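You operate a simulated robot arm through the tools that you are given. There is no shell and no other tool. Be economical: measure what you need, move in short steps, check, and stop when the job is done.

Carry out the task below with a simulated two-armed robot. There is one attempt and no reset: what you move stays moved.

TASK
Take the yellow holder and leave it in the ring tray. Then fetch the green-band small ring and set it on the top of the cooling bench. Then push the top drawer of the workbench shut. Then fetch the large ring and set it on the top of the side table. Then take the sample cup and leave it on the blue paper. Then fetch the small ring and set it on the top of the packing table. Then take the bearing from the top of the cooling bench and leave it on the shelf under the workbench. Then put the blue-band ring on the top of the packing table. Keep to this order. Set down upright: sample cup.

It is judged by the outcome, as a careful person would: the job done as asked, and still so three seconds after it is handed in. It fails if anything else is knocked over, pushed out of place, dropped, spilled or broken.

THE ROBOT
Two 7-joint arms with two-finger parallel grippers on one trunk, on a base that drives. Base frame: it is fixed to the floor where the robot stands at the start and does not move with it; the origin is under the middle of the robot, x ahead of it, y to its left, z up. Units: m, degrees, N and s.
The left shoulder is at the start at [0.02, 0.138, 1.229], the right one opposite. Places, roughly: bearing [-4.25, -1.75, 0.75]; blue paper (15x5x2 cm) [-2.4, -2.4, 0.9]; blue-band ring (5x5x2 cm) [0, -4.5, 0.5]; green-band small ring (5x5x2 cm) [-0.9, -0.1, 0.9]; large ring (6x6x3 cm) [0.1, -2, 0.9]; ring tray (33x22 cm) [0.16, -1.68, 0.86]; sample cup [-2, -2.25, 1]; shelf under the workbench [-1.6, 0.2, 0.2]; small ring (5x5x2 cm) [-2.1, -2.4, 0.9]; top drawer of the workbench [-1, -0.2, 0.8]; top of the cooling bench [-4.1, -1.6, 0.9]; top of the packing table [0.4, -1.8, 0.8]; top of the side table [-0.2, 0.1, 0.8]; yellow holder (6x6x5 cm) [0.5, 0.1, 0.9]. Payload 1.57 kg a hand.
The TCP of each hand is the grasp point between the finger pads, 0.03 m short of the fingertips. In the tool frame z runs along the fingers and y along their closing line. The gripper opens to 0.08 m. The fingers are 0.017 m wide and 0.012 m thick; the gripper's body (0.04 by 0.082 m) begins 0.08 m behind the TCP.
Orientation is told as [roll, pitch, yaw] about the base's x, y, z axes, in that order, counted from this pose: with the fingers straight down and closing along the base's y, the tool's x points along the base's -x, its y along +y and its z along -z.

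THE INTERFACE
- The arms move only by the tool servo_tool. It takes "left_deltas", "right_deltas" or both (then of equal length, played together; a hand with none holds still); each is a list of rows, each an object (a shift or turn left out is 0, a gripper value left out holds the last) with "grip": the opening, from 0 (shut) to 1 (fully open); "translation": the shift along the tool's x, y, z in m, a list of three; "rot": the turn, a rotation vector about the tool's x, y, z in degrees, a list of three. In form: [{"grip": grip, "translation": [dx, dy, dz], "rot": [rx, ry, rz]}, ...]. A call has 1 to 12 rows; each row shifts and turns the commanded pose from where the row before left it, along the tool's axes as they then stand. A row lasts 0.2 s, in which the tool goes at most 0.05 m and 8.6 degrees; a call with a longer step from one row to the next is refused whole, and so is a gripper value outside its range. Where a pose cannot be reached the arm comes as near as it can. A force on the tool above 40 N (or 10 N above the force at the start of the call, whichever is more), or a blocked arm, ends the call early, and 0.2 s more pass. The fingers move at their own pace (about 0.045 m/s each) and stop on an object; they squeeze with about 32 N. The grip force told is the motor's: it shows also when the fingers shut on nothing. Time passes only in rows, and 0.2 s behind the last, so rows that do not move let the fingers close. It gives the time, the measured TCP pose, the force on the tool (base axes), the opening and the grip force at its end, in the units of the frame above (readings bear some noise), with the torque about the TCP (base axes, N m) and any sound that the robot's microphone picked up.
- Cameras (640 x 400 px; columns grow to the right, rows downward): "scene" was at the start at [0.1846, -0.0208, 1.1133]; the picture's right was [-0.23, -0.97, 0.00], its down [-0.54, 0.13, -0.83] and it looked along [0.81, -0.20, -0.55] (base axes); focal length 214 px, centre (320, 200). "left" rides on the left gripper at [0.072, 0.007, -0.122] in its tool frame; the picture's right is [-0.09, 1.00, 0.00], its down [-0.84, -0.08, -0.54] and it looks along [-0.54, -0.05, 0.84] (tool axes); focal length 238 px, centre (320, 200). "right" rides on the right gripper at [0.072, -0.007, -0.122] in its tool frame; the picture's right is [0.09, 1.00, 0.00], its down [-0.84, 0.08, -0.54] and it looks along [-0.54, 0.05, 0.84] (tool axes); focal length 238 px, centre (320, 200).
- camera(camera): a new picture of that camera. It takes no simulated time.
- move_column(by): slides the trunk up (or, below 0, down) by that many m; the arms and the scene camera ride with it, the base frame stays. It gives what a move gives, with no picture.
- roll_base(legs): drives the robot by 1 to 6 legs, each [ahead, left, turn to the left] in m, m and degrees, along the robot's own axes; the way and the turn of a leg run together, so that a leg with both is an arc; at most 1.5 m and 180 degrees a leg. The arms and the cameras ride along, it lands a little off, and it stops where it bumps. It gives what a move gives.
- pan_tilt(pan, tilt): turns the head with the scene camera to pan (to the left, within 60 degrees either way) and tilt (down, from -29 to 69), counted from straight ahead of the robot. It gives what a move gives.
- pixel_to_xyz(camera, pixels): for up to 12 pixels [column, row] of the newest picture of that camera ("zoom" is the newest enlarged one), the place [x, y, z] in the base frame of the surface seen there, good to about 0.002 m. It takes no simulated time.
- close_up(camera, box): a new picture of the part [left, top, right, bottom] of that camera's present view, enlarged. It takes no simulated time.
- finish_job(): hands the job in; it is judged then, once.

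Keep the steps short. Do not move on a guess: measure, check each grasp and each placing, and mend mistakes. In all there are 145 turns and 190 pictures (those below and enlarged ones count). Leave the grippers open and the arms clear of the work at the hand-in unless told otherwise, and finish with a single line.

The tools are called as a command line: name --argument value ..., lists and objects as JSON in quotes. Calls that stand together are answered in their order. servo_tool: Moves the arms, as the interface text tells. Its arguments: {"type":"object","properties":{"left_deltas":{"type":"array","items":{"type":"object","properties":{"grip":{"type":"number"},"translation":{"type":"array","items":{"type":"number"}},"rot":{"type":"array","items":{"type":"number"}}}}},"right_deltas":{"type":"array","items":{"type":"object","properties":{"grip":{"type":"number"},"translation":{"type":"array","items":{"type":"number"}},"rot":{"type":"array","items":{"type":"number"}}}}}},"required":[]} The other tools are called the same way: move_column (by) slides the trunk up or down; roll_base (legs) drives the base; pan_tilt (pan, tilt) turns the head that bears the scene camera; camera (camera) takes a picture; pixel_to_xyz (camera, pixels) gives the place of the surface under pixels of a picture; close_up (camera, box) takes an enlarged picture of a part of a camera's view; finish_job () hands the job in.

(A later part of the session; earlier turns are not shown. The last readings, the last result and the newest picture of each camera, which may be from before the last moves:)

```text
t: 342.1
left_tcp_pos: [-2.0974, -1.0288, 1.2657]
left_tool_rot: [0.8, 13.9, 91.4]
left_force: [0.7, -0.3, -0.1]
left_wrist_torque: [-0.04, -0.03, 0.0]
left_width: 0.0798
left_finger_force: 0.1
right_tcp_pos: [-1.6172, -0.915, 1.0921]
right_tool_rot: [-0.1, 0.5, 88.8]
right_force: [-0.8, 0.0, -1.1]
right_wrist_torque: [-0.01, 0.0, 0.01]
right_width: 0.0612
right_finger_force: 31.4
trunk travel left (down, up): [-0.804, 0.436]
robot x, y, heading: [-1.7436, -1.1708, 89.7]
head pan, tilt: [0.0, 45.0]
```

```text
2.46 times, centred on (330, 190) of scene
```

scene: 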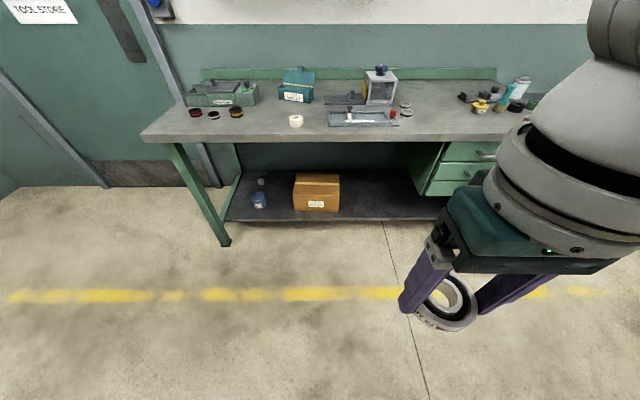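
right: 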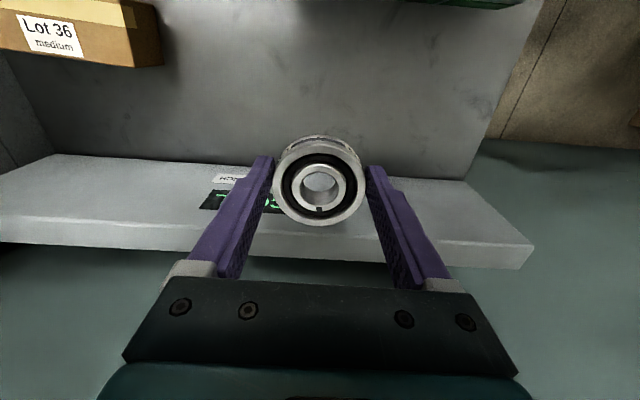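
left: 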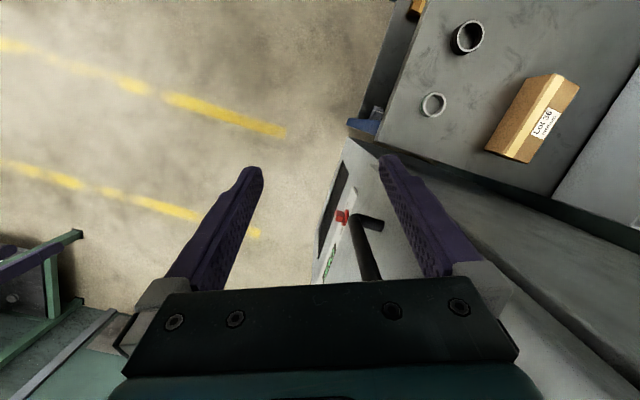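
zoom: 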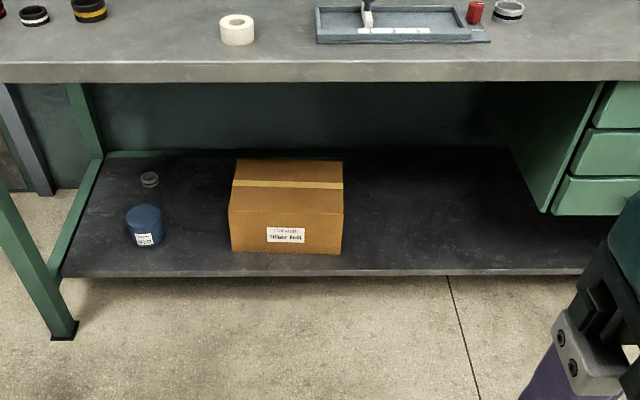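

Shelf: z 0.20, front edge y≈-0.075, bench edge y≈-0.20; free spot right of the carton around x -1.4. I'll line up, lower the trunk fully (hand at z≈0.29), and test the arm's forward extension out here in the open.

roll_base --legs '[[0, -0.21, 0]]'

move_column --by -0.8

servo_tool --right_deltas '[{"translation": [-0.03, 0, 0]}, {"translation": [-0.03, 0, 0]}, {"translation": [-0.03, 0, 0]}, {"translation": [-0.03, 0, 0]}, {"translation": [-0.03, 0, 0]}, {"translation": [-0.03, 0, 0]}, {}]'

camera --camera "right"

camera --camera "scene"

```text
t: 343.7
left_tcp_pos: [-1.8888, -1.0303, 1.2676]
left_tool_rot: [0.9, 13.9, 91.4]
left_force: [-0.2, 0.4, 0.1]
left_wrist_torque: [-0.02, 0.03, 0.0]
left_width: 0.0798
left_finger_force: 0.1
right_tcp_pos: [-1.4115, -0.9168, 1.0937]
right_tool_rot: [-0.2, 0.4, 88.8]
right_force: [0.2, 0.1, -1.6]
right_wrist_torque: [-0.02, 0.01, 0.02]
right_width: 0.0613
right_finger_force: 31.8
trunk travel left (down, up): [-0.804, 0.436]
robot x, y, heading: [-1.5329, -1.1736, 89.5]
head pan, tilt: [0.0, 45.0]
```

```text
refused: -0.8 is not a number from -0.4 to 0.4
```

```text
t: 345.3
left_tcp_pos: [-1.8898, -1.0317, 1.2652]
left_tool_rot: [0.8, 13.9, 91.4]
left_force: [0.0, 1.1, -0.6]
left_wrist_torque: [0.01, -0.04, 0.03]
left_width: 0.0797
left_finger_force: 0.0
right_tcp_pos: [-1.4065, -0.7365, 1.0925]
right_tool_rot: [0.0, 0.4, 88.9]
right_force: [-0.5, 0.9, -2.6]
right_wrist_torque: [0.01, 0.02, 0.03]
right_width: 0.0612
right_finger_force: 32.0
trunk travel left (down, up): [-0.804, 0.436]
robot x, y, heading: [-1.5351, -1.1721, 89.4]
head pan, tilt: [0.0, 45.0]
```

```text
74 pictures are left
```

right: 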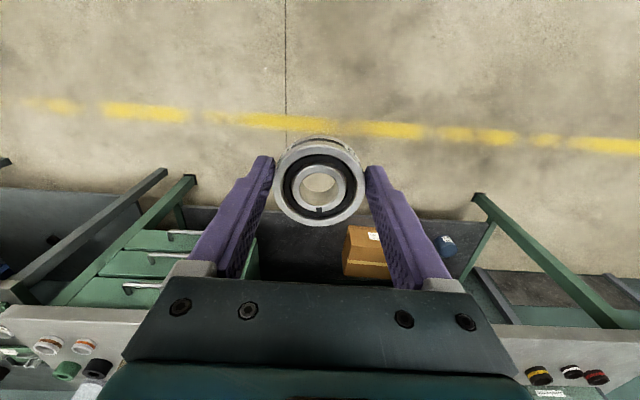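

```text
73 pictures are left
```

scene: 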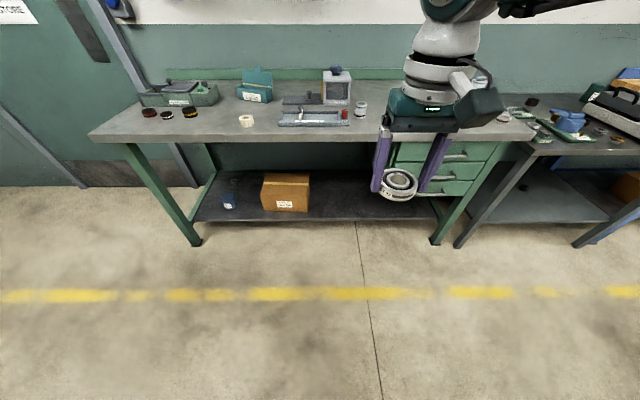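

The arm extends to 0.435 ahead. Lower the trunk in two steps of 0.4 (hand is 0.5 m clear of the bench).

move_column --by -0.4

move_column --by -0.4

pan_tilt --pan 0 --tilt 10

camera --camera "scene"

camera --camera "right"

```text
t: 349.2
left_tcp_pos: [-1.8878, -1.0315, 0.8659]
left_tool_rot: [0.9, 14.0, 91.4]
left_force: [0.9, -0.1, -0.9]
left_wrist_torque: [0.0, -0.03, 0.0]
left_width: 0.08
left_finger_force: 0.1
right_tcp_pos: [-1.4069, -0.7372, 0.6903]
right_tool_rot: [-0.1, 0.4, 88.7]
right_force: [0.1, 0.2, -2.3]
right_wrist_torque: [-0.02, -0.03, 0.01]
right_width: 0.0614
right_finger_force: 32.0
trunk travel left (down, up): [-0.404, 0.836]
robot x, y, heading: [-1.5338, -1.1745, 89.2]
head pan, tilt: [0.0, 45.0]
```

```text
t: 353.0
left_tcp_pos: [-1.8896, -1.0313, 0.4657]
left_tool_rot: [0.8, 14.0, 91.5]
left_force: [0.6, 0.4, -0.4]
left_wrist_torque: [0.0, 0.02, 0.02]
left_width: 0.08
left_finger_force: 0.0
right_tcp_pos: [-1.4067, -0.7367, 0.29]
right_tool_rot: [-0.1, 0.3, 88.6]
right_force: [-0.1, 0.2, -3.6]
right_wrist_torque: [-0.01, -0.01, -0.02]
right_width: 0.0613
right_finger_force: 31.8
trunk travel left (down, up): [-0.004, 1.236]
robot x, y, heading: [-1.5373, -1.1795, 89.6]
head pan, tilt: [0.0, 45.0]
```

```text
t: 354.0
left_tcp_pos: [-1.8897, -1.0319, 0.466]
left_tool_rot: [0.9, 14.0, 91.4]
left_force: [-0.2, -0.2, -0.5]
left_wrist_torque: [-0.01, 0.04, -0.01]
left_width: 0.0797
left_finger_force: 0.1
right_tcp_pos: [-1.4058, -0.737, 0.2911]
right_tool_rot: [0.0, 0.5, 88.7]
right_force: [-0.6, 0.0, -2.7]
right_wrist_torque: [-0.03, 0.02, 0.01]
right_width: 0.0611
right_finger_force: 31.9
trunk travel left (down, up): [-0.004, 1.236]
robot x, y, heading: [-1.5346, -1.1776, 89.5]
head pan, tilt: [0.0, 10.0]
```

```text
72 pictures are left
```

scene: 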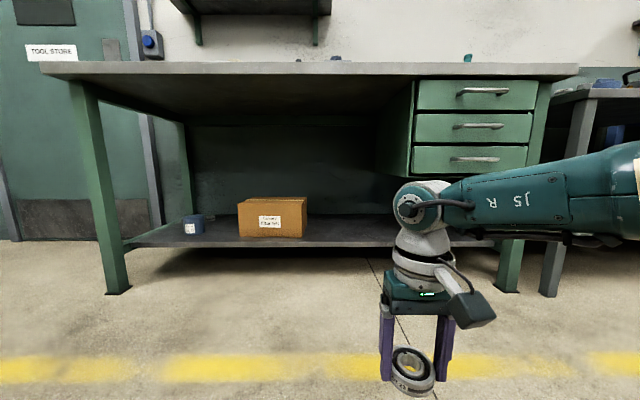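

```text
71 pictures are left
```

right: 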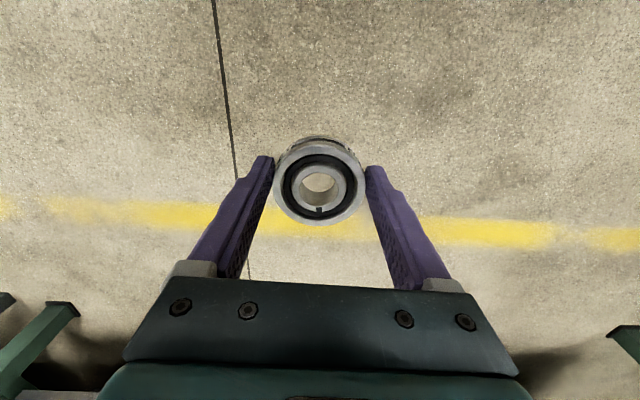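

Measure the forearm/elbow, drawer-cabinet bottom and the carton to check clearances.

pixel_to_xyz --camera "scene" --pixels '[[410, 200], [470, 210], [540, 200], [600, 190], [635, 170], [620, 230], [412, 172], [470, 175], [303, 225], [303, 203], [303, 238], [400, 235]]'

pan_tilt --pan -55 --tilt 10

camera --camera "scene"

```text
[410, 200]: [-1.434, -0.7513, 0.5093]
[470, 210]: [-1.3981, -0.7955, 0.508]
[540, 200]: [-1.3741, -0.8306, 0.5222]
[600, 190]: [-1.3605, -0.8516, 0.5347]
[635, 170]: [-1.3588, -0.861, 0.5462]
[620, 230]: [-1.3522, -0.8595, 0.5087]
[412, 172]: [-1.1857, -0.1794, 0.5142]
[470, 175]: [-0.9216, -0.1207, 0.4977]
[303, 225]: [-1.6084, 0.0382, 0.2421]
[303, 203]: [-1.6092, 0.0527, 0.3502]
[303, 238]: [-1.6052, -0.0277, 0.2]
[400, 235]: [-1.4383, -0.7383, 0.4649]
```

```text
t: 355.2
left_tcp_pos: [-1.8893, -1.0307, 0.467]
left_tool_rot: [0.7, 13.9, 91.3]
left_force: [-0.7, 0.2, -0.7]
left_wrist_torque: [0.02, 0.07, 0.04]
left_width: 0.0799
left_finger_force: 0.1
right_tcp_pos: [-1.4058, -0.736, 0.2892]
right_tool_rot: [-0.2, 0.4, 88.7]
right_force: [-0.5, 0.2, -2.3]
right_wrist_torque: [0.01, 0.0, -0.01]
right_width: 0.0613
right_finger_force: 32.2
trunk travel left (down, up): [-0.004, 1.236]
robot x, y, heading: [-1.5379, -1.1751, 89.4]
head pan, tilt: [-55.0, 10.0]
```

```text
70 pictures are left
```

scene: 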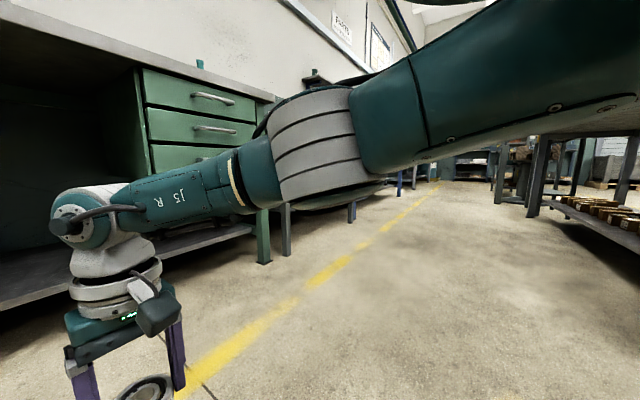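

Measure the elbow.

pixel_to_xyz --camera "scene" --pixels '[[200, 185], [240, 180], [320, 130], [330, 170], [300, 100], [400, 110], [330, 195], [270, 175]]'

```text
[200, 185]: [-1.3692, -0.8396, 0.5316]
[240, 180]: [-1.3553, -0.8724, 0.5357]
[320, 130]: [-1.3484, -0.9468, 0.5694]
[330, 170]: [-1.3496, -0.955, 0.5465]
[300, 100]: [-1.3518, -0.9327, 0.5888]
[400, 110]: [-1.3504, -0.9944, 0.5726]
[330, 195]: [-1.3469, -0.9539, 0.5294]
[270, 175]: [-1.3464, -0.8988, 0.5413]
```

Elbow outer edge is only ~0.31 right of my axis, so with the hand at x≈-1.46 it clears the drawers. Drive left 0.055, then ahead 0.60, and look.

roll_base --legs '[[0, 0.055, 0.5], [0.6, 0, 0]]'

pan_tilt --pan -15 --tilt 20

camera --camera "scene"

camera --camera "right"

```text
t: 359.2
left_tcp_pos: [-1.9455, -0.4374, 0.4655]
left_tool_rot: [0.8, 13.9, 91.9]
left_force: [0.1, -0.5, 0.6]
left_wrist_torque: [-0.01, -0.03, 0.0]
left_width: 0.0799
left_finger_force: 0.0
right_tcp_pos: [-1.4635, -0.1408, 0.2892]
right_tool_rot: [-0.1, 0.5, 89.1]
right_force: [-1.2, -1.2, -2.1]
right_wrist_torque: [-0.03, -0.03, -0.02]
right_width: 0.0611
right_finger_force: 32.1
trunk travel left (down, up): [-0.004, 1.236]
robot x, y, heading: [-1.5906, -0.5804, 89.8]
head pan, tilt: [-55.0, 10.0]
```

```text
t: 360.2
left_tcp_pos: [-1.9458, -0.4379, 0.467]
left_tool_rot: [0.9, 13.9, 91.8]
left_force: [0.4, 0.8, -0.6]
left_wrist_torque: [0.0, -0.01, -0.01]
left_width: 0.08
left_finger_force: 0.1
right_tcp_pos: [-1.4635, -0.1417, 0.2903]
right_tool_rot: [-0.1, 0.5, 89.1]
right_force: [0.8, 0.0, -1.7]
right_wrist_torque: [0.02, 0.03, 0.04]
right_width: 0.0611
right_finger_force: 32.3
trunk travel left (down, up): [-0.004, 1.236]
robot x, y, heading: [-1.5916, -0.5799, 89.9]
head pan, tilt: [-15.0, 20.0]
```

```text
69 pictures are left
```

scene: 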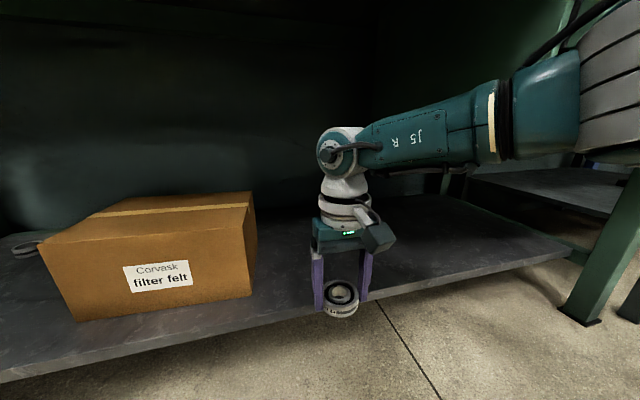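

```text
68 pictures are left
```

right: 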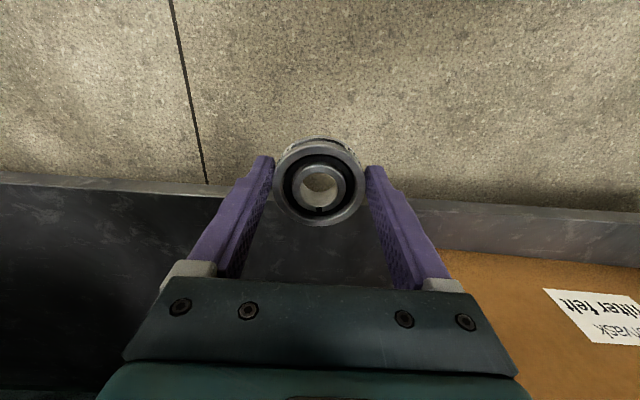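

Clear so far. Ahead 0.14 more.

roll_base --legs '[[0.14, 0, 0]]'

servo_tool --right_deltas '[{"translation": [0, 0, 0.02]}, {"translation": [0, 0, 0.02]}, {"translation": [0, 0, 0.008]}, {}]'

camera --camera "right"

camera --camera "scene"

```text
t: 361.6
left_tcp_pos: [-1.9452, -0.301, 0.4661]
left_tool_rot: [0.8, 13.9, 91.8]
left_force: [-0.1, 0.2, -0.3]
left_wrist_torque: [0.0, 0.0, 0.0]
left_width: 0.0799
left_finger_force: 0.0
right_tcp_pos: [-1.4634, -0.0034, 0.2908]
right_tool_rot: [0.0, 0.5, 89.0]
right_force: [-0.5, -0.1, -2.9]
right_wrist_torque: [0.0, -0.01, -0.02]
right_width: 0.0612
right_finger_force: 32.2
trunk travel left (down, up): [-0.004, 1.236]
robot x, y, heading: [-1.5927, -0.4434, 89.8]
head pan, tilt: [-15.0, 20.0]
```

```text
t: 362.6
left_tcp_pos: [-1.9444, -0.2992, 0.4662]
left_tool_rot: [0.8, 13.8, 91.8]
left_force: [0.1, -0.2, 0.2]
left_wrist_torque: [0.01, -0.02, 0.0]
left_width: 0.0802
left_finger_force: 0.1
right_tcp_pos: [-1.4632, -0.0012, 0.2413]
right_tool_rot: [0.0, 0.6, 89.1]
right_force: [-0.1, -1.1, -2.7]
right_wrist_torque: [-0.07, -0.03, -0.01]
right_width: 0.0612
right_finger_force: 31.6
trunk travel left (down, up): [-0.004, 1.236]
robot x, y, heading: [-1.5925, -0.4383, 90.4]
head pan, tilt: [-15.0, 20.0]
```

```text
67 pictures are left
```

right: 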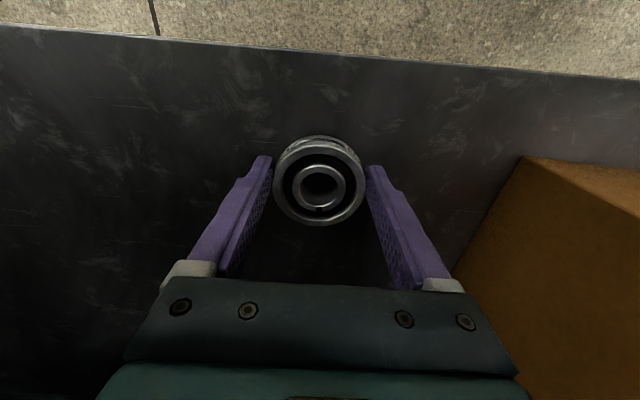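

```text
66 pictures are left
```

scene: 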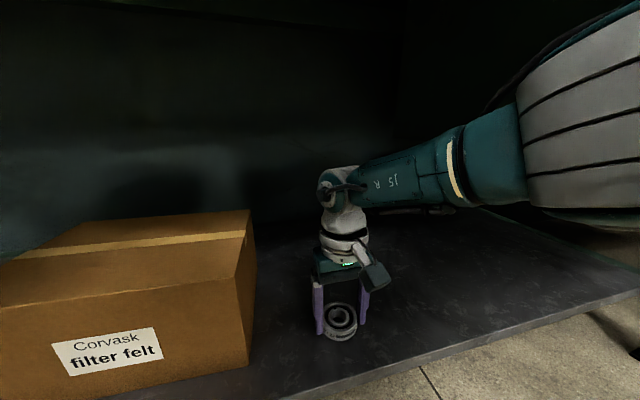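

Over the shelf. Lower the last few mm to contact.

servo_tool --right_deltas '[{"translation": [0, 0, 0.004]}, {"translation": [0, 0, 0.002]}, {"translation": [0, 0, 0.0015]}, {}]'

```text
t: 363.6
left_tcp_pos: [-1.9454, -0.2998, 0.4665]
left_tool_rot: [0.9, 13.8, 91.8]
left_force: [-1.0, 0.2, -0.6]
left_wrist_torque: [-0.01, 0.02, 0.01]
left_width: 0.0798
left_finger_force: 0.1
right_tcp_pos: [-1.4653, -0.0044, 0.235]
right_tool_rot: [0.1, 0.7, 89.5]
right_force: [0.0, 0.6, -2.4]
right_wrist_torque: [-0.01, 0.0, -0.02]
right_width: 0.0612
right_finger_force: 32.1
right hand out of reach, approached as far as the arm can: row 3
trunk travel left (down, up): [-0.004, 1.236]
robot x, y, heading: [-1.588, -0.4397, 90.0]
head pan, tilt: [-15.0, 20.0]
```

Slightly out of reach. Drive ahead 0.03 and draw the hand back 0.03 to gain downward reach, then lower.

roll_base --legs '[[0.03, 0, 0]]'

servo_tool --right_deltas '[{"translation": [0.02, 0, 0]}, {"translation": [0.01, 0, 0.001]}, {"translation": [0, 0, 0.0015]}, {}]'

```text
t: 364.4
left_tcp_pos: [-1.9447, -0.2748, 0.4659]
left_tool_rot: [0.8, 14.1, 91.8]
left_force: [0.1, -0.2, -0.2]
left_wrist_torque: [0.03, 0.03, -0.02]
left_width: 0.0802
left_finger_force: 0.0
right_tcp_pos: [-1.4672, 0.0197, 0.2339]
right_tool_rot: [0.0, 0.8, 89.6]
right_force: [-0.3, -1.8, -0.3]
right_wrist_torque: [0.0, -0.03, -0.01]
right_width: 0.0613
right_finger_force: 32.4
trunk travel left (down, up): [-0.004, 1.236]
robot x, y, heading: [-1.5928, -0.4094, 89.7]
head pan, tilt: [-15.0, 20.0]
```

```text
t: 365.4
left_tcp_pos: [-1.9434, -0.2685, 0.4666]
left_tool_rot: [0.7, 13.9, 91.7]
left_force: [-0.4, 0.2, 0.4]
left_wrist_torque: [0.01, -0.03, -0.01]
left_width: 0.0801
left_finger_force: 0.0
right_tcp_pos: [-1.4653, -0.0037, 0.2347]
right_tool_rot: [-0.1, 0.6, 89.5]
right_force: [1.2, -2.5, 11.7]
right_wrist_torque: [-0.36, -0.19, -0.07]
right_width: 0.0611
right_finger_force: 32.5
trunk travel left (down, up): [-0.004, 1.236]
robot x, y, heading: [-1.5887, -0.4088, 89.8]
head pan, tilt: [-15.0, 20.0]
```

Contact (12 N up). Open, and rise a bit.

servo_tool --right_deltas '[{"grip": 1}, {"grip": 1}, {"grip": 1}, {"translation": [0, 0, -0.02]}, {"translation": [0, 0, -0.03]}, {"translation": [0, 0, -0.02]}, {}]'

camera --camera "right"

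```text
t: 367.0
left_tcp_pos: [-1.9454, -0.2692, 0.466]
left_tool_rot: [0.8, 13.8, 91.7]
left_force: [0.4, 0.2, 0.7]
left_wrist_torque: [0.02, 0.03, 0.0]
left_width: 0.0799
left_finger_force: 0.1
right_tcp_pos: [-1.4662, -0.0046, 0.3038]
right_tool_rot: [0.0, 0.7, 89.7]
right_force: [-0.4, 0.0, 0.0]
right_wrist_torque: [0.03, 0.01, 0.01]
right_width: 0.0802
right_finger_force: 0.1
trunk travel left (down, up): [-0.004, 1.236]
robot x, y, heading: [-1.588, -0.4085, 90.1]
head pan, tilt: [-15.0, 20.0]
```

```text
65 pictures are left
```

right: 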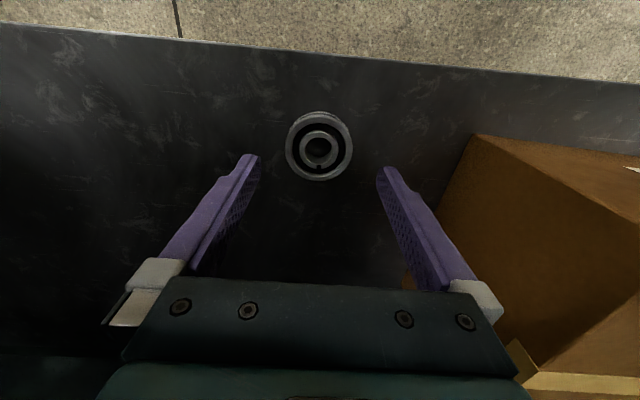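

Bearing lies flat on the shelf. Back out, raise the trunk, turn around, and head toward [0,-4.5] to find the blue-band ring.

roll_base --legs '[[-0.8, 0, 0]]'

move_column --by 0.4

move_column --by 0.4

servo_tool --right_deltas '[{"translation": [0.04, 0, 0]}, {"translation": [0.04, 0, 0]}, {"translation": [0.04, 0, 0]}, {"translation": [0.02, 0, 0]}, {}]'

roll_base --legs '[[0, -0.3, 0], [0, 0, 180]]'

pan_tilt --pan 30 --tilt 20

camera --camera "scene"

```text
t: 371.3
left_tcp_pos: [-1.9474, -1.0632, 0.4664]
left_tool_rot: [0.9, 13.9, 91.4]
left_force: [0.1, 0.4, -0.3]
left_wrist_torque: [0.01, -0.01, -0.02]
left_width: 0.08
left_finger_force: 0.1
right_tcp_pos: [-1.4667, -0.7999, 0.3036]
right_tool_rot: [0.1, 0.6, 89.1]
right_force: [-0.4, -0.3, -0.1]
right_wrist_torque: [0.01, 0.01, 0.0]
right_width: 0.0801
right_finger_force: 0.1
trunk travel left (down, up): [-0.004, 1.236]
robot x, y, heading: [-1.5938, -1.2067, 89.7]
head pan, tilt: [-15.0, 20.0]
```

```text
t: 375.1
left_tcp_pos: [-1.9476, -1.0633, 0.8659]
left_tool_rot: [0.8, 13.9, 91.3]
left_force: [-0.3, 1.0, -0.3]
left_wrist_torque: [0.03, 0.0, 0.02]
left_width: 0.0801
left_finger_force: 0.0
right_tcp_pos: [-1.4669, -0.8016, 0.7027]
right_tool_rot: [0.1, 0.6, 89.2]
right_force: [-0.1, 0.1, 0.2]
right_wrist_torque: [0.0, 0.0, 0.05]
right_width: 0.0802
right_finger_force: 0.1
trunk travel left (down, up): [-0.404, 0.836]
robot x, y, heading: [-1.5935, -1.2083, 89.4]
head pan, tilt: [-15.0, 20.0]
```

```text
t: 378.9
left_tcp_pos: [-1.9467, -1.064, 1.2673]
left_tool_rot: [0.8, 13.9, 91.3]
left_force: [0.0, 0.1, 0.3]
left_wrist_torque: [-0.01, 0.02, -0.01]
left_width: 0.08
left_finger_force: 0.1
right_tcp_pos: [-1.4669, -0.8005, 1.1025]
right_tool_rot: [0.1, 0.6, 89.2]
right_force: [0.4, 0.3, -0.2]
right_wrist_torque: [-0.01, 0.01, 0.02]
right_width: 0.08
right_finger_force: 0.0
trunk travel left (down, up): [-0.804, 0.436]
robot x, y, heading: [-1.5939, -1.2053, 89.5]
head pan, tilt: [-15.0, 20.0]
```

```text
t: 380.1
left_tcp_pos: [-1.9474, -1.0633, 1.2655]
left_tool_rot: [0.7, 13.9, 91.4]
left_force: [-0.7, 0.4, -0.7]
left_wrist_torque: [-0.01, -0.01, -0.01]
left_width: 0.0802
left_finger_force: 0.1
right_tcp_pos: [-1.4685, -0.9412, 1.1046]
right_tool_rot: [0.1, 0.5, 89.1]
right_force: [-0.3, 0.0, 0.6]
right_wrist_torque: [0.04, 0.02, 0.03]
right_width: 0.08
right_finger_force: 0.1
trunk travel left (down, up): [-0.804, 0.436]
robot x, y, heading: [-1.5939, -1.208, 89.7]
head pan, tilt: [-15.0, 20.0]
```

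```text
t: 389.4
left_tcp_pos: [-0.9467, -1.3653, 1.2662]
left_tool_rot: [0.9, 13.9, -90.6]
left_force: [-0.2, 0.1, 0.5]
left_wrist_torque: [-0.01, 0.0, -0.03]
left_width: 0.08
left_finger_force: 0.1
right_tcp_pos: [-1.4306, -1.4706, 1.1053]
right_tool_rot: [0.2, 0.6, -92.8]
right_force: [0.0, 0.7, 0.0]
right_wrist_torque: [0.01, 0.02, 0.0]
right_width: 0.0801
right_finger_force: 0.0
trunk travel left (down, up): [-0.804, 0.436]
robot x, y, heading: [-1.2951, -1.2126, -92.3]
head pan, tilt: [-15.0, 20.0]
```

```text
t: 390.6
left_tcp_pos: [-0.9488, -1.3648, 1.2669]
left_tool_rot: [0.8, 13.8, -90.5]
left_force: [-0.6, 0.0, 0.4]
left_wrist_torque: [0.03, 0.0, -0.06]
left_width: 0.08
left_finger_force: 0.1
right_tcp_pos: [-1.4297, -1.472, 1.1046]
right_tool_rot: [0.1, 0.5, -92.8]
right_force: [-1.0, -0.4, 0.3]
right_wrist_torque: [0.0, 0.0, 0.02]
right_width: 0.08
right_finger_force: 0.2
trunk travel left (down, up): [-0.804, 0.436]
robot x, y, heading: [-1.2942, -1.2124, -92.5]
head pan, tilt: [30.0, 20.0]
```

```text
64 pictures are left
```

scene: 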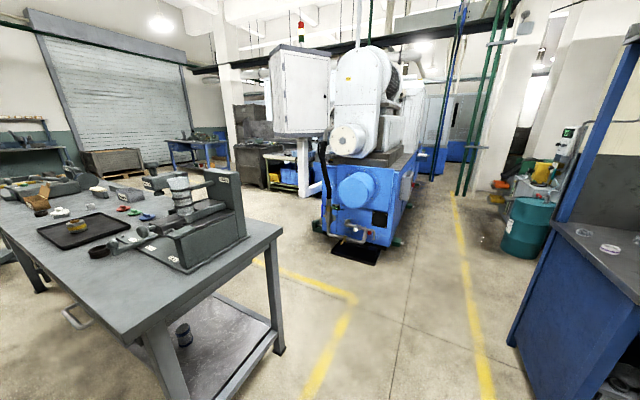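

Something like a low trolley with yellow items is at (283,175) left of the machine. Zoom and measure.

close_up --camera "scene" --box '[225, 120, 345, 210]'

pixel_to_xyz --camera "scene" --pixels '[[280, 153], [285, 180], [250, 165], [265, 150], [300, 150], [325, 160], [200, 145], [345, 245], [390, 160], [310, 195], [270, 185]]'

```text
4.44 times, centred on (285, 165) of scene
```

zoom: 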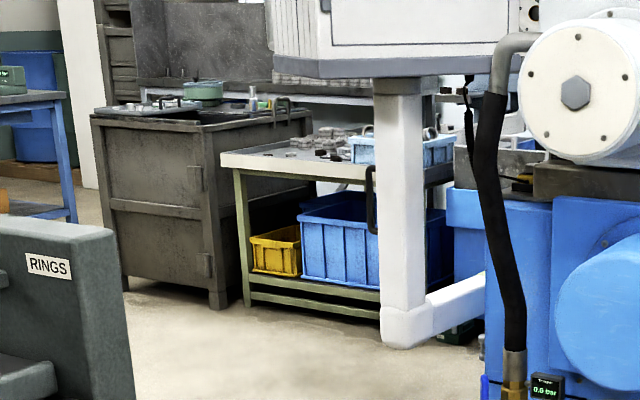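

```text
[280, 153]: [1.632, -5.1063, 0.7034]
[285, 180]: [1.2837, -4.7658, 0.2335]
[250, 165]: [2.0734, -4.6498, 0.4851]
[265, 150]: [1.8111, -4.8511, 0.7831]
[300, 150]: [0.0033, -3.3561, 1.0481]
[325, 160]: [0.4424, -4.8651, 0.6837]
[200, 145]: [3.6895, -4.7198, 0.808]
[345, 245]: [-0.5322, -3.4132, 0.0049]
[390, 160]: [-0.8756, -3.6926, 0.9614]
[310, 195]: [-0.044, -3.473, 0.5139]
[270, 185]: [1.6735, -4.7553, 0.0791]
```

Ring is somewhere behind the machine's console. I'll drive along the aisle (y≈-2.5) to the east side and look from there.

roll_base --legs '[[1.3, 0, 2.5], [0, 1.2, 0], [0, 1.2, 0]]'

pan_tilt --pan -20 --tilt 25

camera --camera "scene"

```text
t: 408.4
left_tcp_pos: [1.4502, -2.5638, 1.265]
left_tool_rot: [0.8, 13.9, -86.3]
left_force: [-0.2, 0.3, 0.4]
left_wrist_torque: [0.0, 0.02, 0.05]
left_width: 0.0798
left_finger_force: 0.1
right_tcp_pos: [0.9775, -2.7046, 1.1063]
right_tool_rot: [0.1, 0.6, -88.6]
right_force: [-0.2, 0.3, 0.7]
right_wrist_torque: [0.01, 0.02, 0.01]
right_width: 0.0796
right_finger_force: 0.1
trunk travel left (down, up): [-0.804, 0.436]
robot x, y, heading: [1.097, -2.4337, -88.2]
head pan, tilt: [30.0, 20.0]
```

```text
t: 409.6
left_tcp_pos: [1.4527, -2.5654, 1.2668]
left_tool_rot: [0.8, 13.8, -86.5]
left_force: [0.6, 0.8, 0.0]
left_wrist_torque: [-0.02, 0.0, 0.05]
left_width: 0.08
left_finger_force: 0.0
right_tcp_pos: [0.9783, -2.704, 1.1055]
right_tool_rot: [0.2, 0.6, -88.7]
right_force: [-0.5, 0.2, -0.4]
right_wrist_torque: [0.0, 0.02, 0.02]
right_width: 0.08
right_finger_force: 0.0
trunk travel left (down, up): [-0.804, 0.436]
robot x, y, heading: [1.0965, -2.4376, -88.3]
head pan, tilt: [-20.0, 25.0]
```

```text
62 pictures are left
```

scene: 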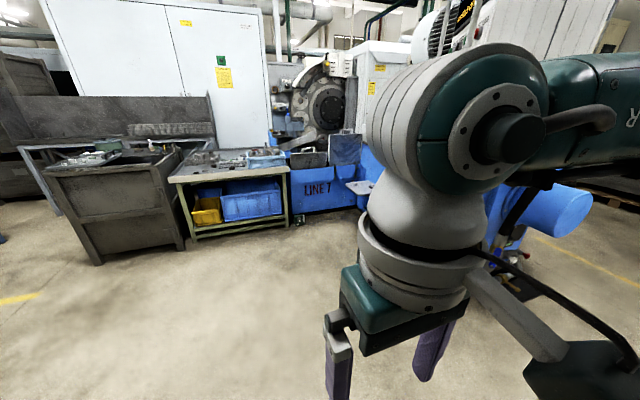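

There's a small chute tray near (358,187) of LINE 7. Zoom and measure.

close_up --camera "scene" --box '[170, 120, 400, 240]'

pixel_to_xyz --camera "scene" --pixels '[[358, 185], [320, 190], [265, 150], [235, 155], [345, 150], [360, 200], [305, 160], [370, 165]]'

```text
2.78 times, centred on (285, 180) of scene
```

zoom: 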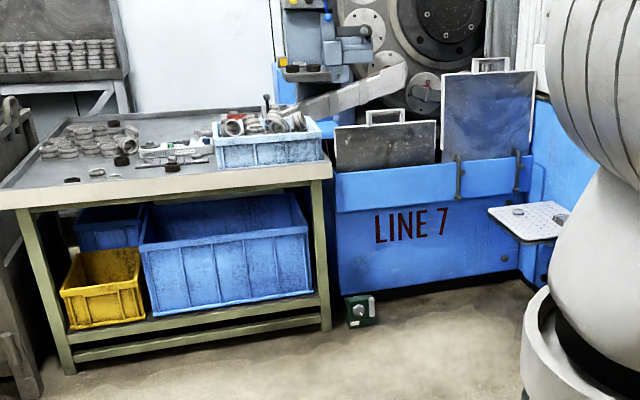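

```text
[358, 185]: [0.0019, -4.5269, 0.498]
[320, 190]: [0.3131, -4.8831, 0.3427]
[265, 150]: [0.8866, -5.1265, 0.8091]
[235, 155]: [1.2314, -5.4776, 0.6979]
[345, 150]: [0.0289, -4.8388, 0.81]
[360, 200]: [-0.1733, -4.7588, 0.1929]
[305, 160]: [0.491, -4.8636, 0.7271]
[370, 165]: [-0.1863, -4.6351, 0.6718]
```

The ring seems to be on a small perforated shelf of LINE 7 at about [0,-4.53,0.498]. Drive closer and look.

roll_base --legs '[[1.1, -0.35, -1.7]]'

pan_tilt --pan -45 --tilt 35

camera --camera "scene"

camera --camera "right"

```text
t: 415.5
left_tcp_pos: [1.1074, -3.6863, 1.267]
left_tool_rot: [0.7, 13.9, -88.8]
left_force: [0.2, -0.4, -0.2]
left_wrist_torque: [-0.04, -0.02, -0.02]
left_width: 0.0799
left_finger_force: 0.1
right_tcp_pos: [0.627, -3.8086, 1.105]
right_tool_rot: [0.1, 0.6, -90.9]
right_force: [-1.4, 0.0, 0.2]
right_wrist_torque: [0.0, 0.03, -0.02]
right_width: 0.0798
right_finger_force: 0.1
trunk travel left (down, up): [-0.804, 0.436]
robot x, y, heading: [0.7504, -3.5432, -90.6]
head pan, tilt: [-20.0, 25.0]
```

```text
t: 416.4
left_tcp_pos: [1.1059, -3.6877, 1.266]
left_tool_rot: [0.8, 13.8, -88.8]
left_force: [0.9, 1.1, -0.3]
left_wrist_torque: [-0.05, -0.02, -0.01]
left_width: 0.0801
left_finger_force: 0.0
right_tcp_pos: [0.6271, -3.8078, 1.1056]
right_tool_rot: [0.0, 0.7, -91.0]
right_force: [0.2, -0.2, 0.1]
right_wrist_torque: [-0.01, 0.0, 0.03]
right_width: 0.08
right_finger_force: 0.0
trunk travel left (down, up): [-0.804, 0.436]
robot x, y, heading: [0.7513, -3.5421, -90.8]
head pan, tilt: [-45.0, 35.0]
```

```text
60 pictures are left
```

scene: 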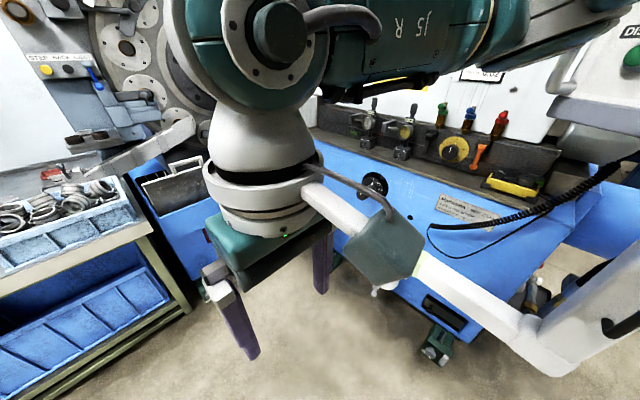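

```text
59 pictures are left
```

right: 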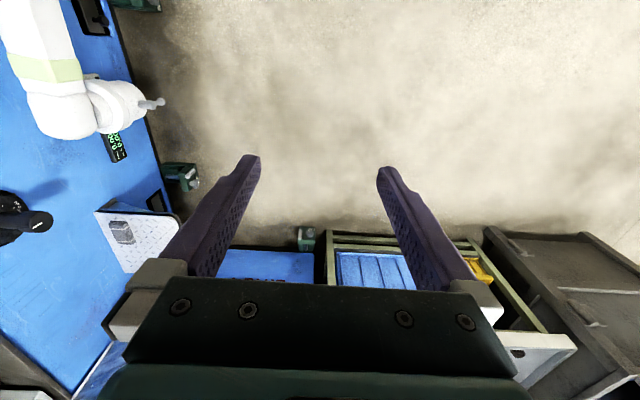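

The shelf is at (140,240) in the right picture, with something on it. Zoom in.

close_up --camera "right" --box '[60, 170, 220, 290]'

pixel_to_xyz --camera "right" --pixels '[[122, 225], [122, 235], [150, 235], [98, 215], [175, 220], [130, 268], [80, 150], [60, 330], [270, 265], [40, 220], [335, 260]]'

pan_tilt --pan -60 --tilt 50

camera --camera "scene"

```text
3.33 times, centred on (140, 230) of right
```

zoom: 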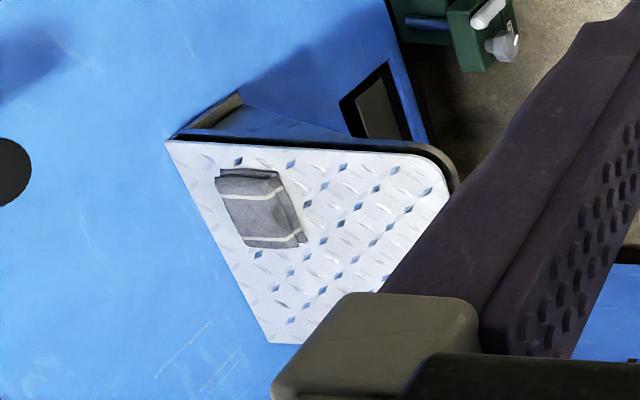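

```text
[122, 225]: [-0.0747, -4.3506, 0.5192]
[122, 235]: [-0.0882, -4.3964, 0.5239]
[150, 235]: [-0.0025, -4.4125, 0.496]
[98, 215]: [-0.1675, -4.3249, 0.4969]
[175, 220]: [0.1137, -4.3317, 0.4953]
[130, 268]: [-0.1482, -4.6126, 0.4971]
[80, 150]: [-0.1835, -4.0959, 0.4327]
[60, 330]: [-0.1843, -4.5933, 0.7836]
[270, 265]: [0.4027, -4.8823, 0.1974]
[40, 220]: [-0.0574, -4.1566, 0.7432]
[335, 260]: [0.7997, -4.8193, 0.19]
```

```text
t: 417.2
left_tcp_pos: [1.1063, -3.6875, 1.2666]
left_tool_rot: [0.8, 13.9, -88.8]
left_force: [-0.2, -0.1, -0.4]
left_wrist_torque: [-0.02, 0.0, 0.0]
left_width: 0.08
left_finger_force: 0.0
right_tcp_pos: [0.6272, -3.8088, 1.1054]
right_tool_rot: [0.1, 0.7, -91.0]
right_force: [-1.0, -0.1, -0.6]
right_wrist_torque: [0.0, 0.03, 0.02]
right_width: 0.0799
right_finger_force: 0.0
trunk travel left (down, up): [-0.804, 0.436]
robot x, y, heading: [0.7513, -3.5439, -90.5]
head pan, tilt: [-60.0, 50.0]
```

```text
57 pictures are left
```

scene: 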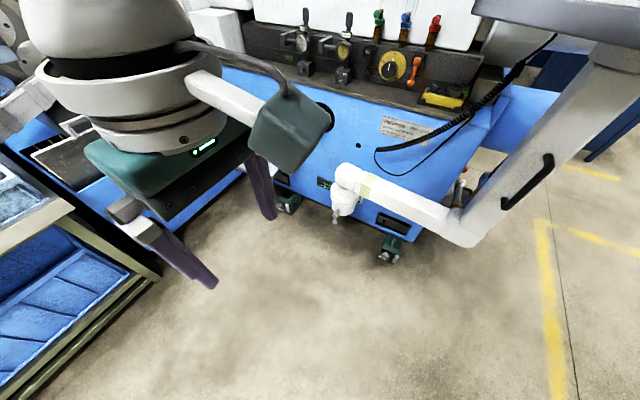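

Measure the white air arm, trolley and machine obstacles near the path.

pixel_to_xyz --camera "scene" --pixels '[[350, 175], [345, 210], [400, 205], [465, 225], [525, 190], [295, 200], [392, 245], [325, 110], [450, 100], [395, 70], [60, 210], [150, 230]]'

```text
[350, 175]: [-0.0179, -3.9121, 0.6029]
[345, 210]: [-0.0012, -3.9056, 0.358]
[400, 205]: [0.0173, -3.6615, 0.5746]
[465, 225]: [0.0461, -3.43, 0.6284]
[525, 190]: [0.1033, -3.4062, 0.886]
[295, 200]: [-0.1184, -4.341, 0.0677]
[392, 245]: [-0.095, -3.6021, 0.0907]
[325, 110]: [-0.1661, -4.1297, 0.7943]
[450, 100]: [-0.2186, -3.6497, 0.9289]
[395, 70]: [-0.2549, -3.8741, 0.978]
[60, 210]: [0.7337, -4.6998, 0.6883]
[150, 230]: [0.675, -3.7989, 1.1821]
```

Path is clear if I face -x and use the left hand. Turn right 90° here, and bring the left hand to the mirrored working pose (vertical).

roll_base --legs '[[0, 0, -89.5]]'

servo_tool --left_deltas '[{"rot": [0, -7, 0], "grip": 1}, {"rot": [0, -6.9, 1.9]}, {"translation": [-0.017, 0, 0.03]}, {"translation": [-0.017, -0.02, 0.03]}, {"translation": [-0.017, -0.035, 0.03]}, {"translation": [-0.017, -0.035, 0.025]}, {"translation": [-0.017, -0.035, 0.025]}, {"translation": [-0.017, -0.035, 0.025]}, {"translation": [-0.017, -0.035, 0]}, {"translation": [0, -0.035, 0]}, {}]'

camera --camera "left"

```text
t: 421.4
left_tcp_pos: [0.612, -3.8969, 1.266]
left_tool_rot: [0.8, 13.9, -178.2]
left_force: [0.0, -0.9, -0.6]
left_wrist_torque: [-0.02, 0.01, 0.0]
left_width: 0.0801
left_finger_force: 0.1
right_tcp_pos: [0.4856, -3.4182, 1.1054]
right_tool_rot: [0.0, 0.6, 179.6]
right_force: [-0.5, 0.5, 0.4]
right_wrist_torque: [-0.02, 0.0, -0.02]
right_width: 0.08
right_finger_force: 0.1
trunk travel left (down, up): [-0.804, 0.436]
robot x, y, heading: [0.7528, -3.5405, -179.7]
head pan, tilt: [-60.0, 50.0]
```

```text
t: 423.8
left_tcp_pos: [0.4947, -3.6675, 1.0995]
left_tool_rot: [0.7, 0.0, 179.7]
left_force: [-0.5, -1.0, -0.6]
left_wrist_torque: [0.01, -0.01, 0.01]
left_width: 0.0799
left_finger_force: 0.0
right_tcp_pos: [0.4846, -3.4187, 1.1056]
right_tool_rot: [0.1, 0.6, 179.7]
right_force: [0.2, -0.4, 0.1]
right_wrist_torque: [0.02, 0.0, 0.0]
right_width: 0.0802
right_finger_force: 0.1
trunk travel left (down, up): [-0.804, 0.436]
robot x, y, heading: [0.753, -3.5454, -180.1]
head pan, tilt: [-60.0, 50.0]
```

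```text
56 pictures are left
```

left: 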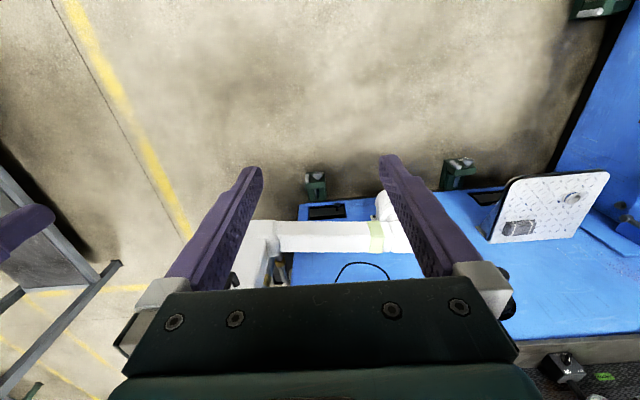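

The ring is visible on the shelf at (575,197). Measure it and zoom.

close_up --camera "left" --box '[470, 150, 640, 260]'

pixel_to_xyz --camera "left" --pixels '[[563, 198], [587, 194], [573, 192], [576, 203], [520, 232], [605, 190], [515, 180], [495, 240]]'

```text
3.64 times, centred on (555, 205) of left
```

zoom: 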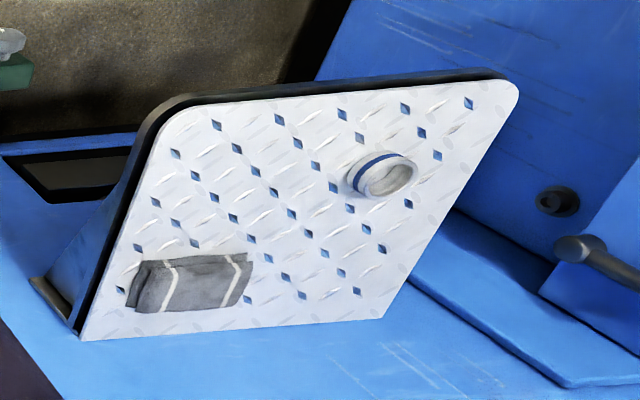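

```text
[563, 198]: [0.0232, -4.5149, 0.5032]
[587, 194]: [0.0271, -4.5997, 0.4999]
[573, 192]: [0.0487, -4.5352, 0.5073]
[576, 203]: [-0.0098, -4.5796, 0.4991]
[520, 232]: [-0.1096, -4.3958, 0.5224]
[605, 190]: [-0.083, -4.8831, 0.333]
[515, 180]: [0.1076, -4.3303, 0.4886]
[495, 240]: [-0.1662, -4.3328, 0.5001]
```

Ring at about [0.02,-4.54]. Slide left 0.87, ahead 0.40 at full height, then look.

roll_base --legs '[[0, 0.87, 0], [0.4, 0, 0]]'

pan_tilt --pan 0 --tilt 50

camera --camera "left"

camera --camera "scene"

```text
t: 430.5
left_tcp_pos: [0.0883, -4.5387, 1.0995]
left_tool_rot: [0.7, 0.1, 179.2]
left_force: [0.1, -0.2, -0.1]
left_wrist_torque: [0.0, -0.03, -0.01]
left_width: 0.08
left_finger_force: 0.1
right_tcp_pos: [0.0795, -4.2901, 1.1056]
right_tool_rot: [0.0, 0.8, 179.1]
right_force: [0.4, 0.7, -0.3]
right_wrist_torque: [-0.01, 0.01, 0.01]
right_width: 0.08
right_finger_force: 0.1
trunk travel left (down, up): [-0.804, 0.436]
robot x, y, heading: [0.3465, -4.4129, 179.4]
head pan, tilt: [-60.0, 50.0]
```

```text
t: 431.8
left_tcp_pos: [0.0889, -4.5374, 1.0996]
left_tool_rot: [0.7, 0.2, 179.2]
left_force: [-0.1, -0.1, 0.1]
left_wrist_torque: [0.0, 0.02, 0.01]
left_width: 0.0797
left_finger_force: 0.1
right_tcp_pos: [0.0808, -4.2892, 1.1062]
right_tool_rot: [0.1, 0.6, 179.1]
right_force: [0.6, 0.7, -0.3]
right_wrist_torque: [0.02, 0.0, -0.02]
right_width: 0.08
right_finger_force: 0.1
trunk travel left (down, up): [-0.804, 0.436]
robot x, y, heading: [0.3461, -4.4157, 179.5]
head pan, tilt: [0.0, 50.0]
```

```text
54 pictures are left
```

left: 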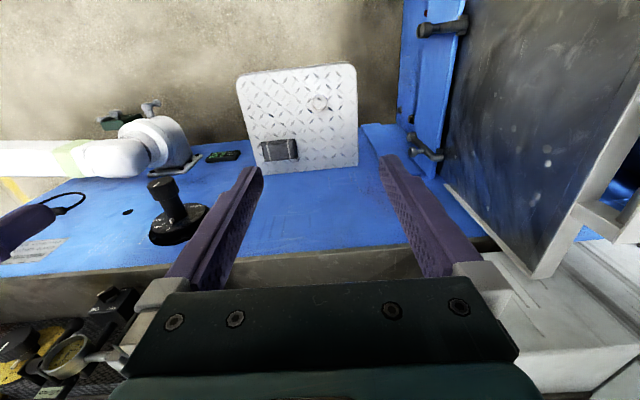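

```text
53 pictures are left
```

scene: 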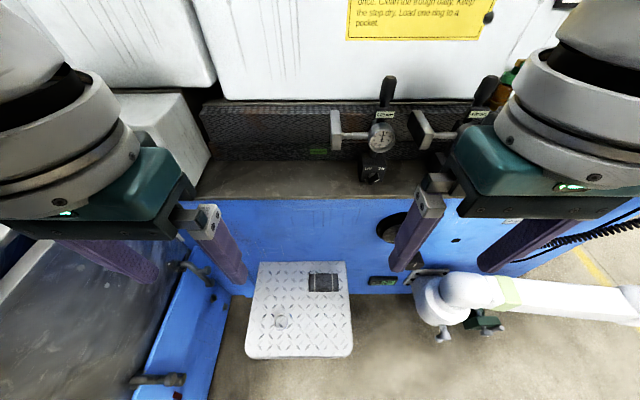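

Measure ring (320,103), the plate to the left, the handwheel and ledge.

pixel_to_xyz --camera "left" --pixels '[[311, 103], [330, 103], [320, 94], [320, 112], [320, 103], [500, 150], [445, 185], [480, 20], [600, 80], [170, 190], [300, 270], [345, 90]]'

close_up --camera "left" --box '[230, 55, 380, 175]'

```text
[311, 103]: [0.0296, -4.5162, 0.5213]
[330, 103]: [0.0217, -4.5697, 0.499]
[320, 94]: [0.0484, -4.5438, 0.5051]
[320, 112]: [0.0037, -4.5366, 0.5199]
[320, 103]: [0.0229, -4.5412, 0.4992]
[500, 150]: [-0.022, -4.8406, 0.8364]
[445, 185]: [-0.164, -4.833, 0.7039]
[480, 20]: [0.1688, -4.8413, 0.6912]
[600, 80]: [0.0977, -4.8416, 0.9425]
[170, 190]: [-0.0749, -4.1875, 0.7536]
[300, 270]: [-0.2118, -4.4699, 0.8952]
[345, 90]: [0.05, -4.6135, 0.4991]
```

```text
3.33 times, centred on (305, 115) of left
```

zoom: 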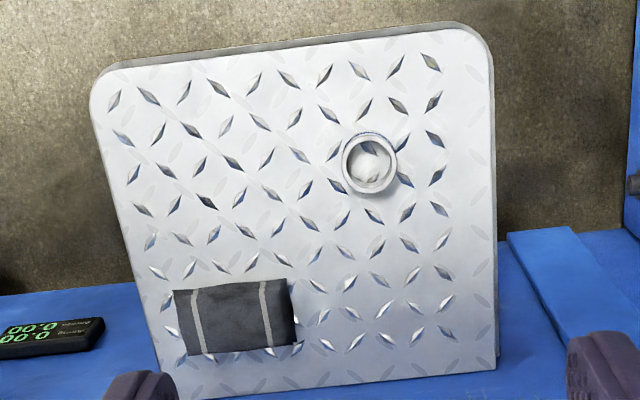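

Ring centre [0.026,-4.541], shelf 0.499, top 0.520. Drive ahead 0.062, then lower the trunk 0.4.

roll_base --legs '[[0.062, 0.002, 0]]'

move_column --by -0.3

camera --camera "left"

camera --camera "scene"

```text
t: 432.8
left_tcp_pos: [0.0256, -4.5399, 1.0981]
left_tool_rot: [0.7, 0.1, 179.2]
left_force: [-0.5, -0.6, 0.0]
left_wrist_torque: [0.0, 0.0, -0.01]
left_width: 0.0801
left_finger_force: 0.1
right_tcp_pos: [0.017, -4.2903, 1.105]
right_tool_rot: [0.1, 0.8, 179.1]
right_force: [0.1, -0.1, 0.6]
right_wrist_torque: [0.0, 0.0, 0.04]
right_width: 0.0802
right_finger_force: 0.1
trunk travel left (down, up): [-0.804, 0.436]
robot x, y, heading: [0.2857, -4.4156, 179.4]
head pan, tilt: [0.0, 50.0]
```

```text
t: 435.8
left_tcp_pos: [0.0241, -4.5393, 0.7998]
left_tool_rot: [0.6, 0.1, 179.1]
left_force: [-1.0, 0.9, 0.8]
left_wrist_torque: [0.01, -0.01, 0.04]
left_width: 0.0799
left_finger_force: 0.0
right_tcp_pos: [0.018, -4.2906, 0.8055]
right_tool_rot: [0.1, 0.7, 179.0]
right_force: [0.6, 0.5, 1.2]
right_wrist_torque: [-0.01, -0.01, 0.02]
right_width: 0.0803
right_finger_force: 0.1
trunk travel left (down, up): [-0.504, 0.736]
robot x, y, heading: [0.2841, -4.4179, 179.7]
head pan, tilt: [0.0, 50.0]
```

```text
51 pictures are left
```

left: 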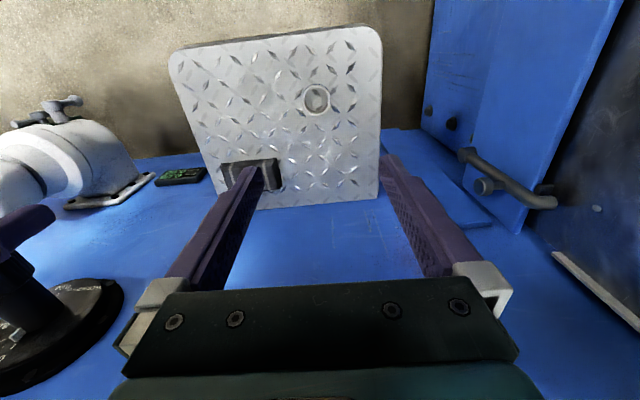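

```text
50 pictures are left
```

scene: 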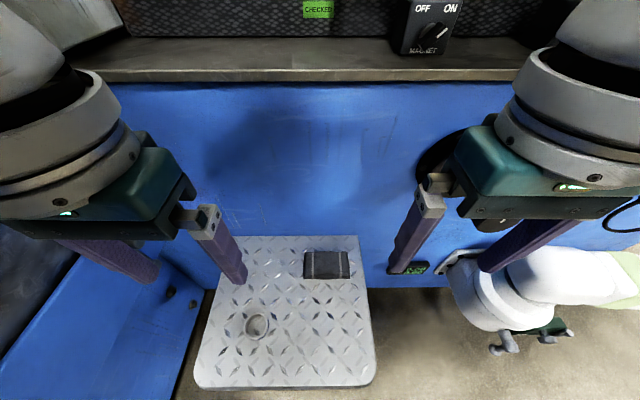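

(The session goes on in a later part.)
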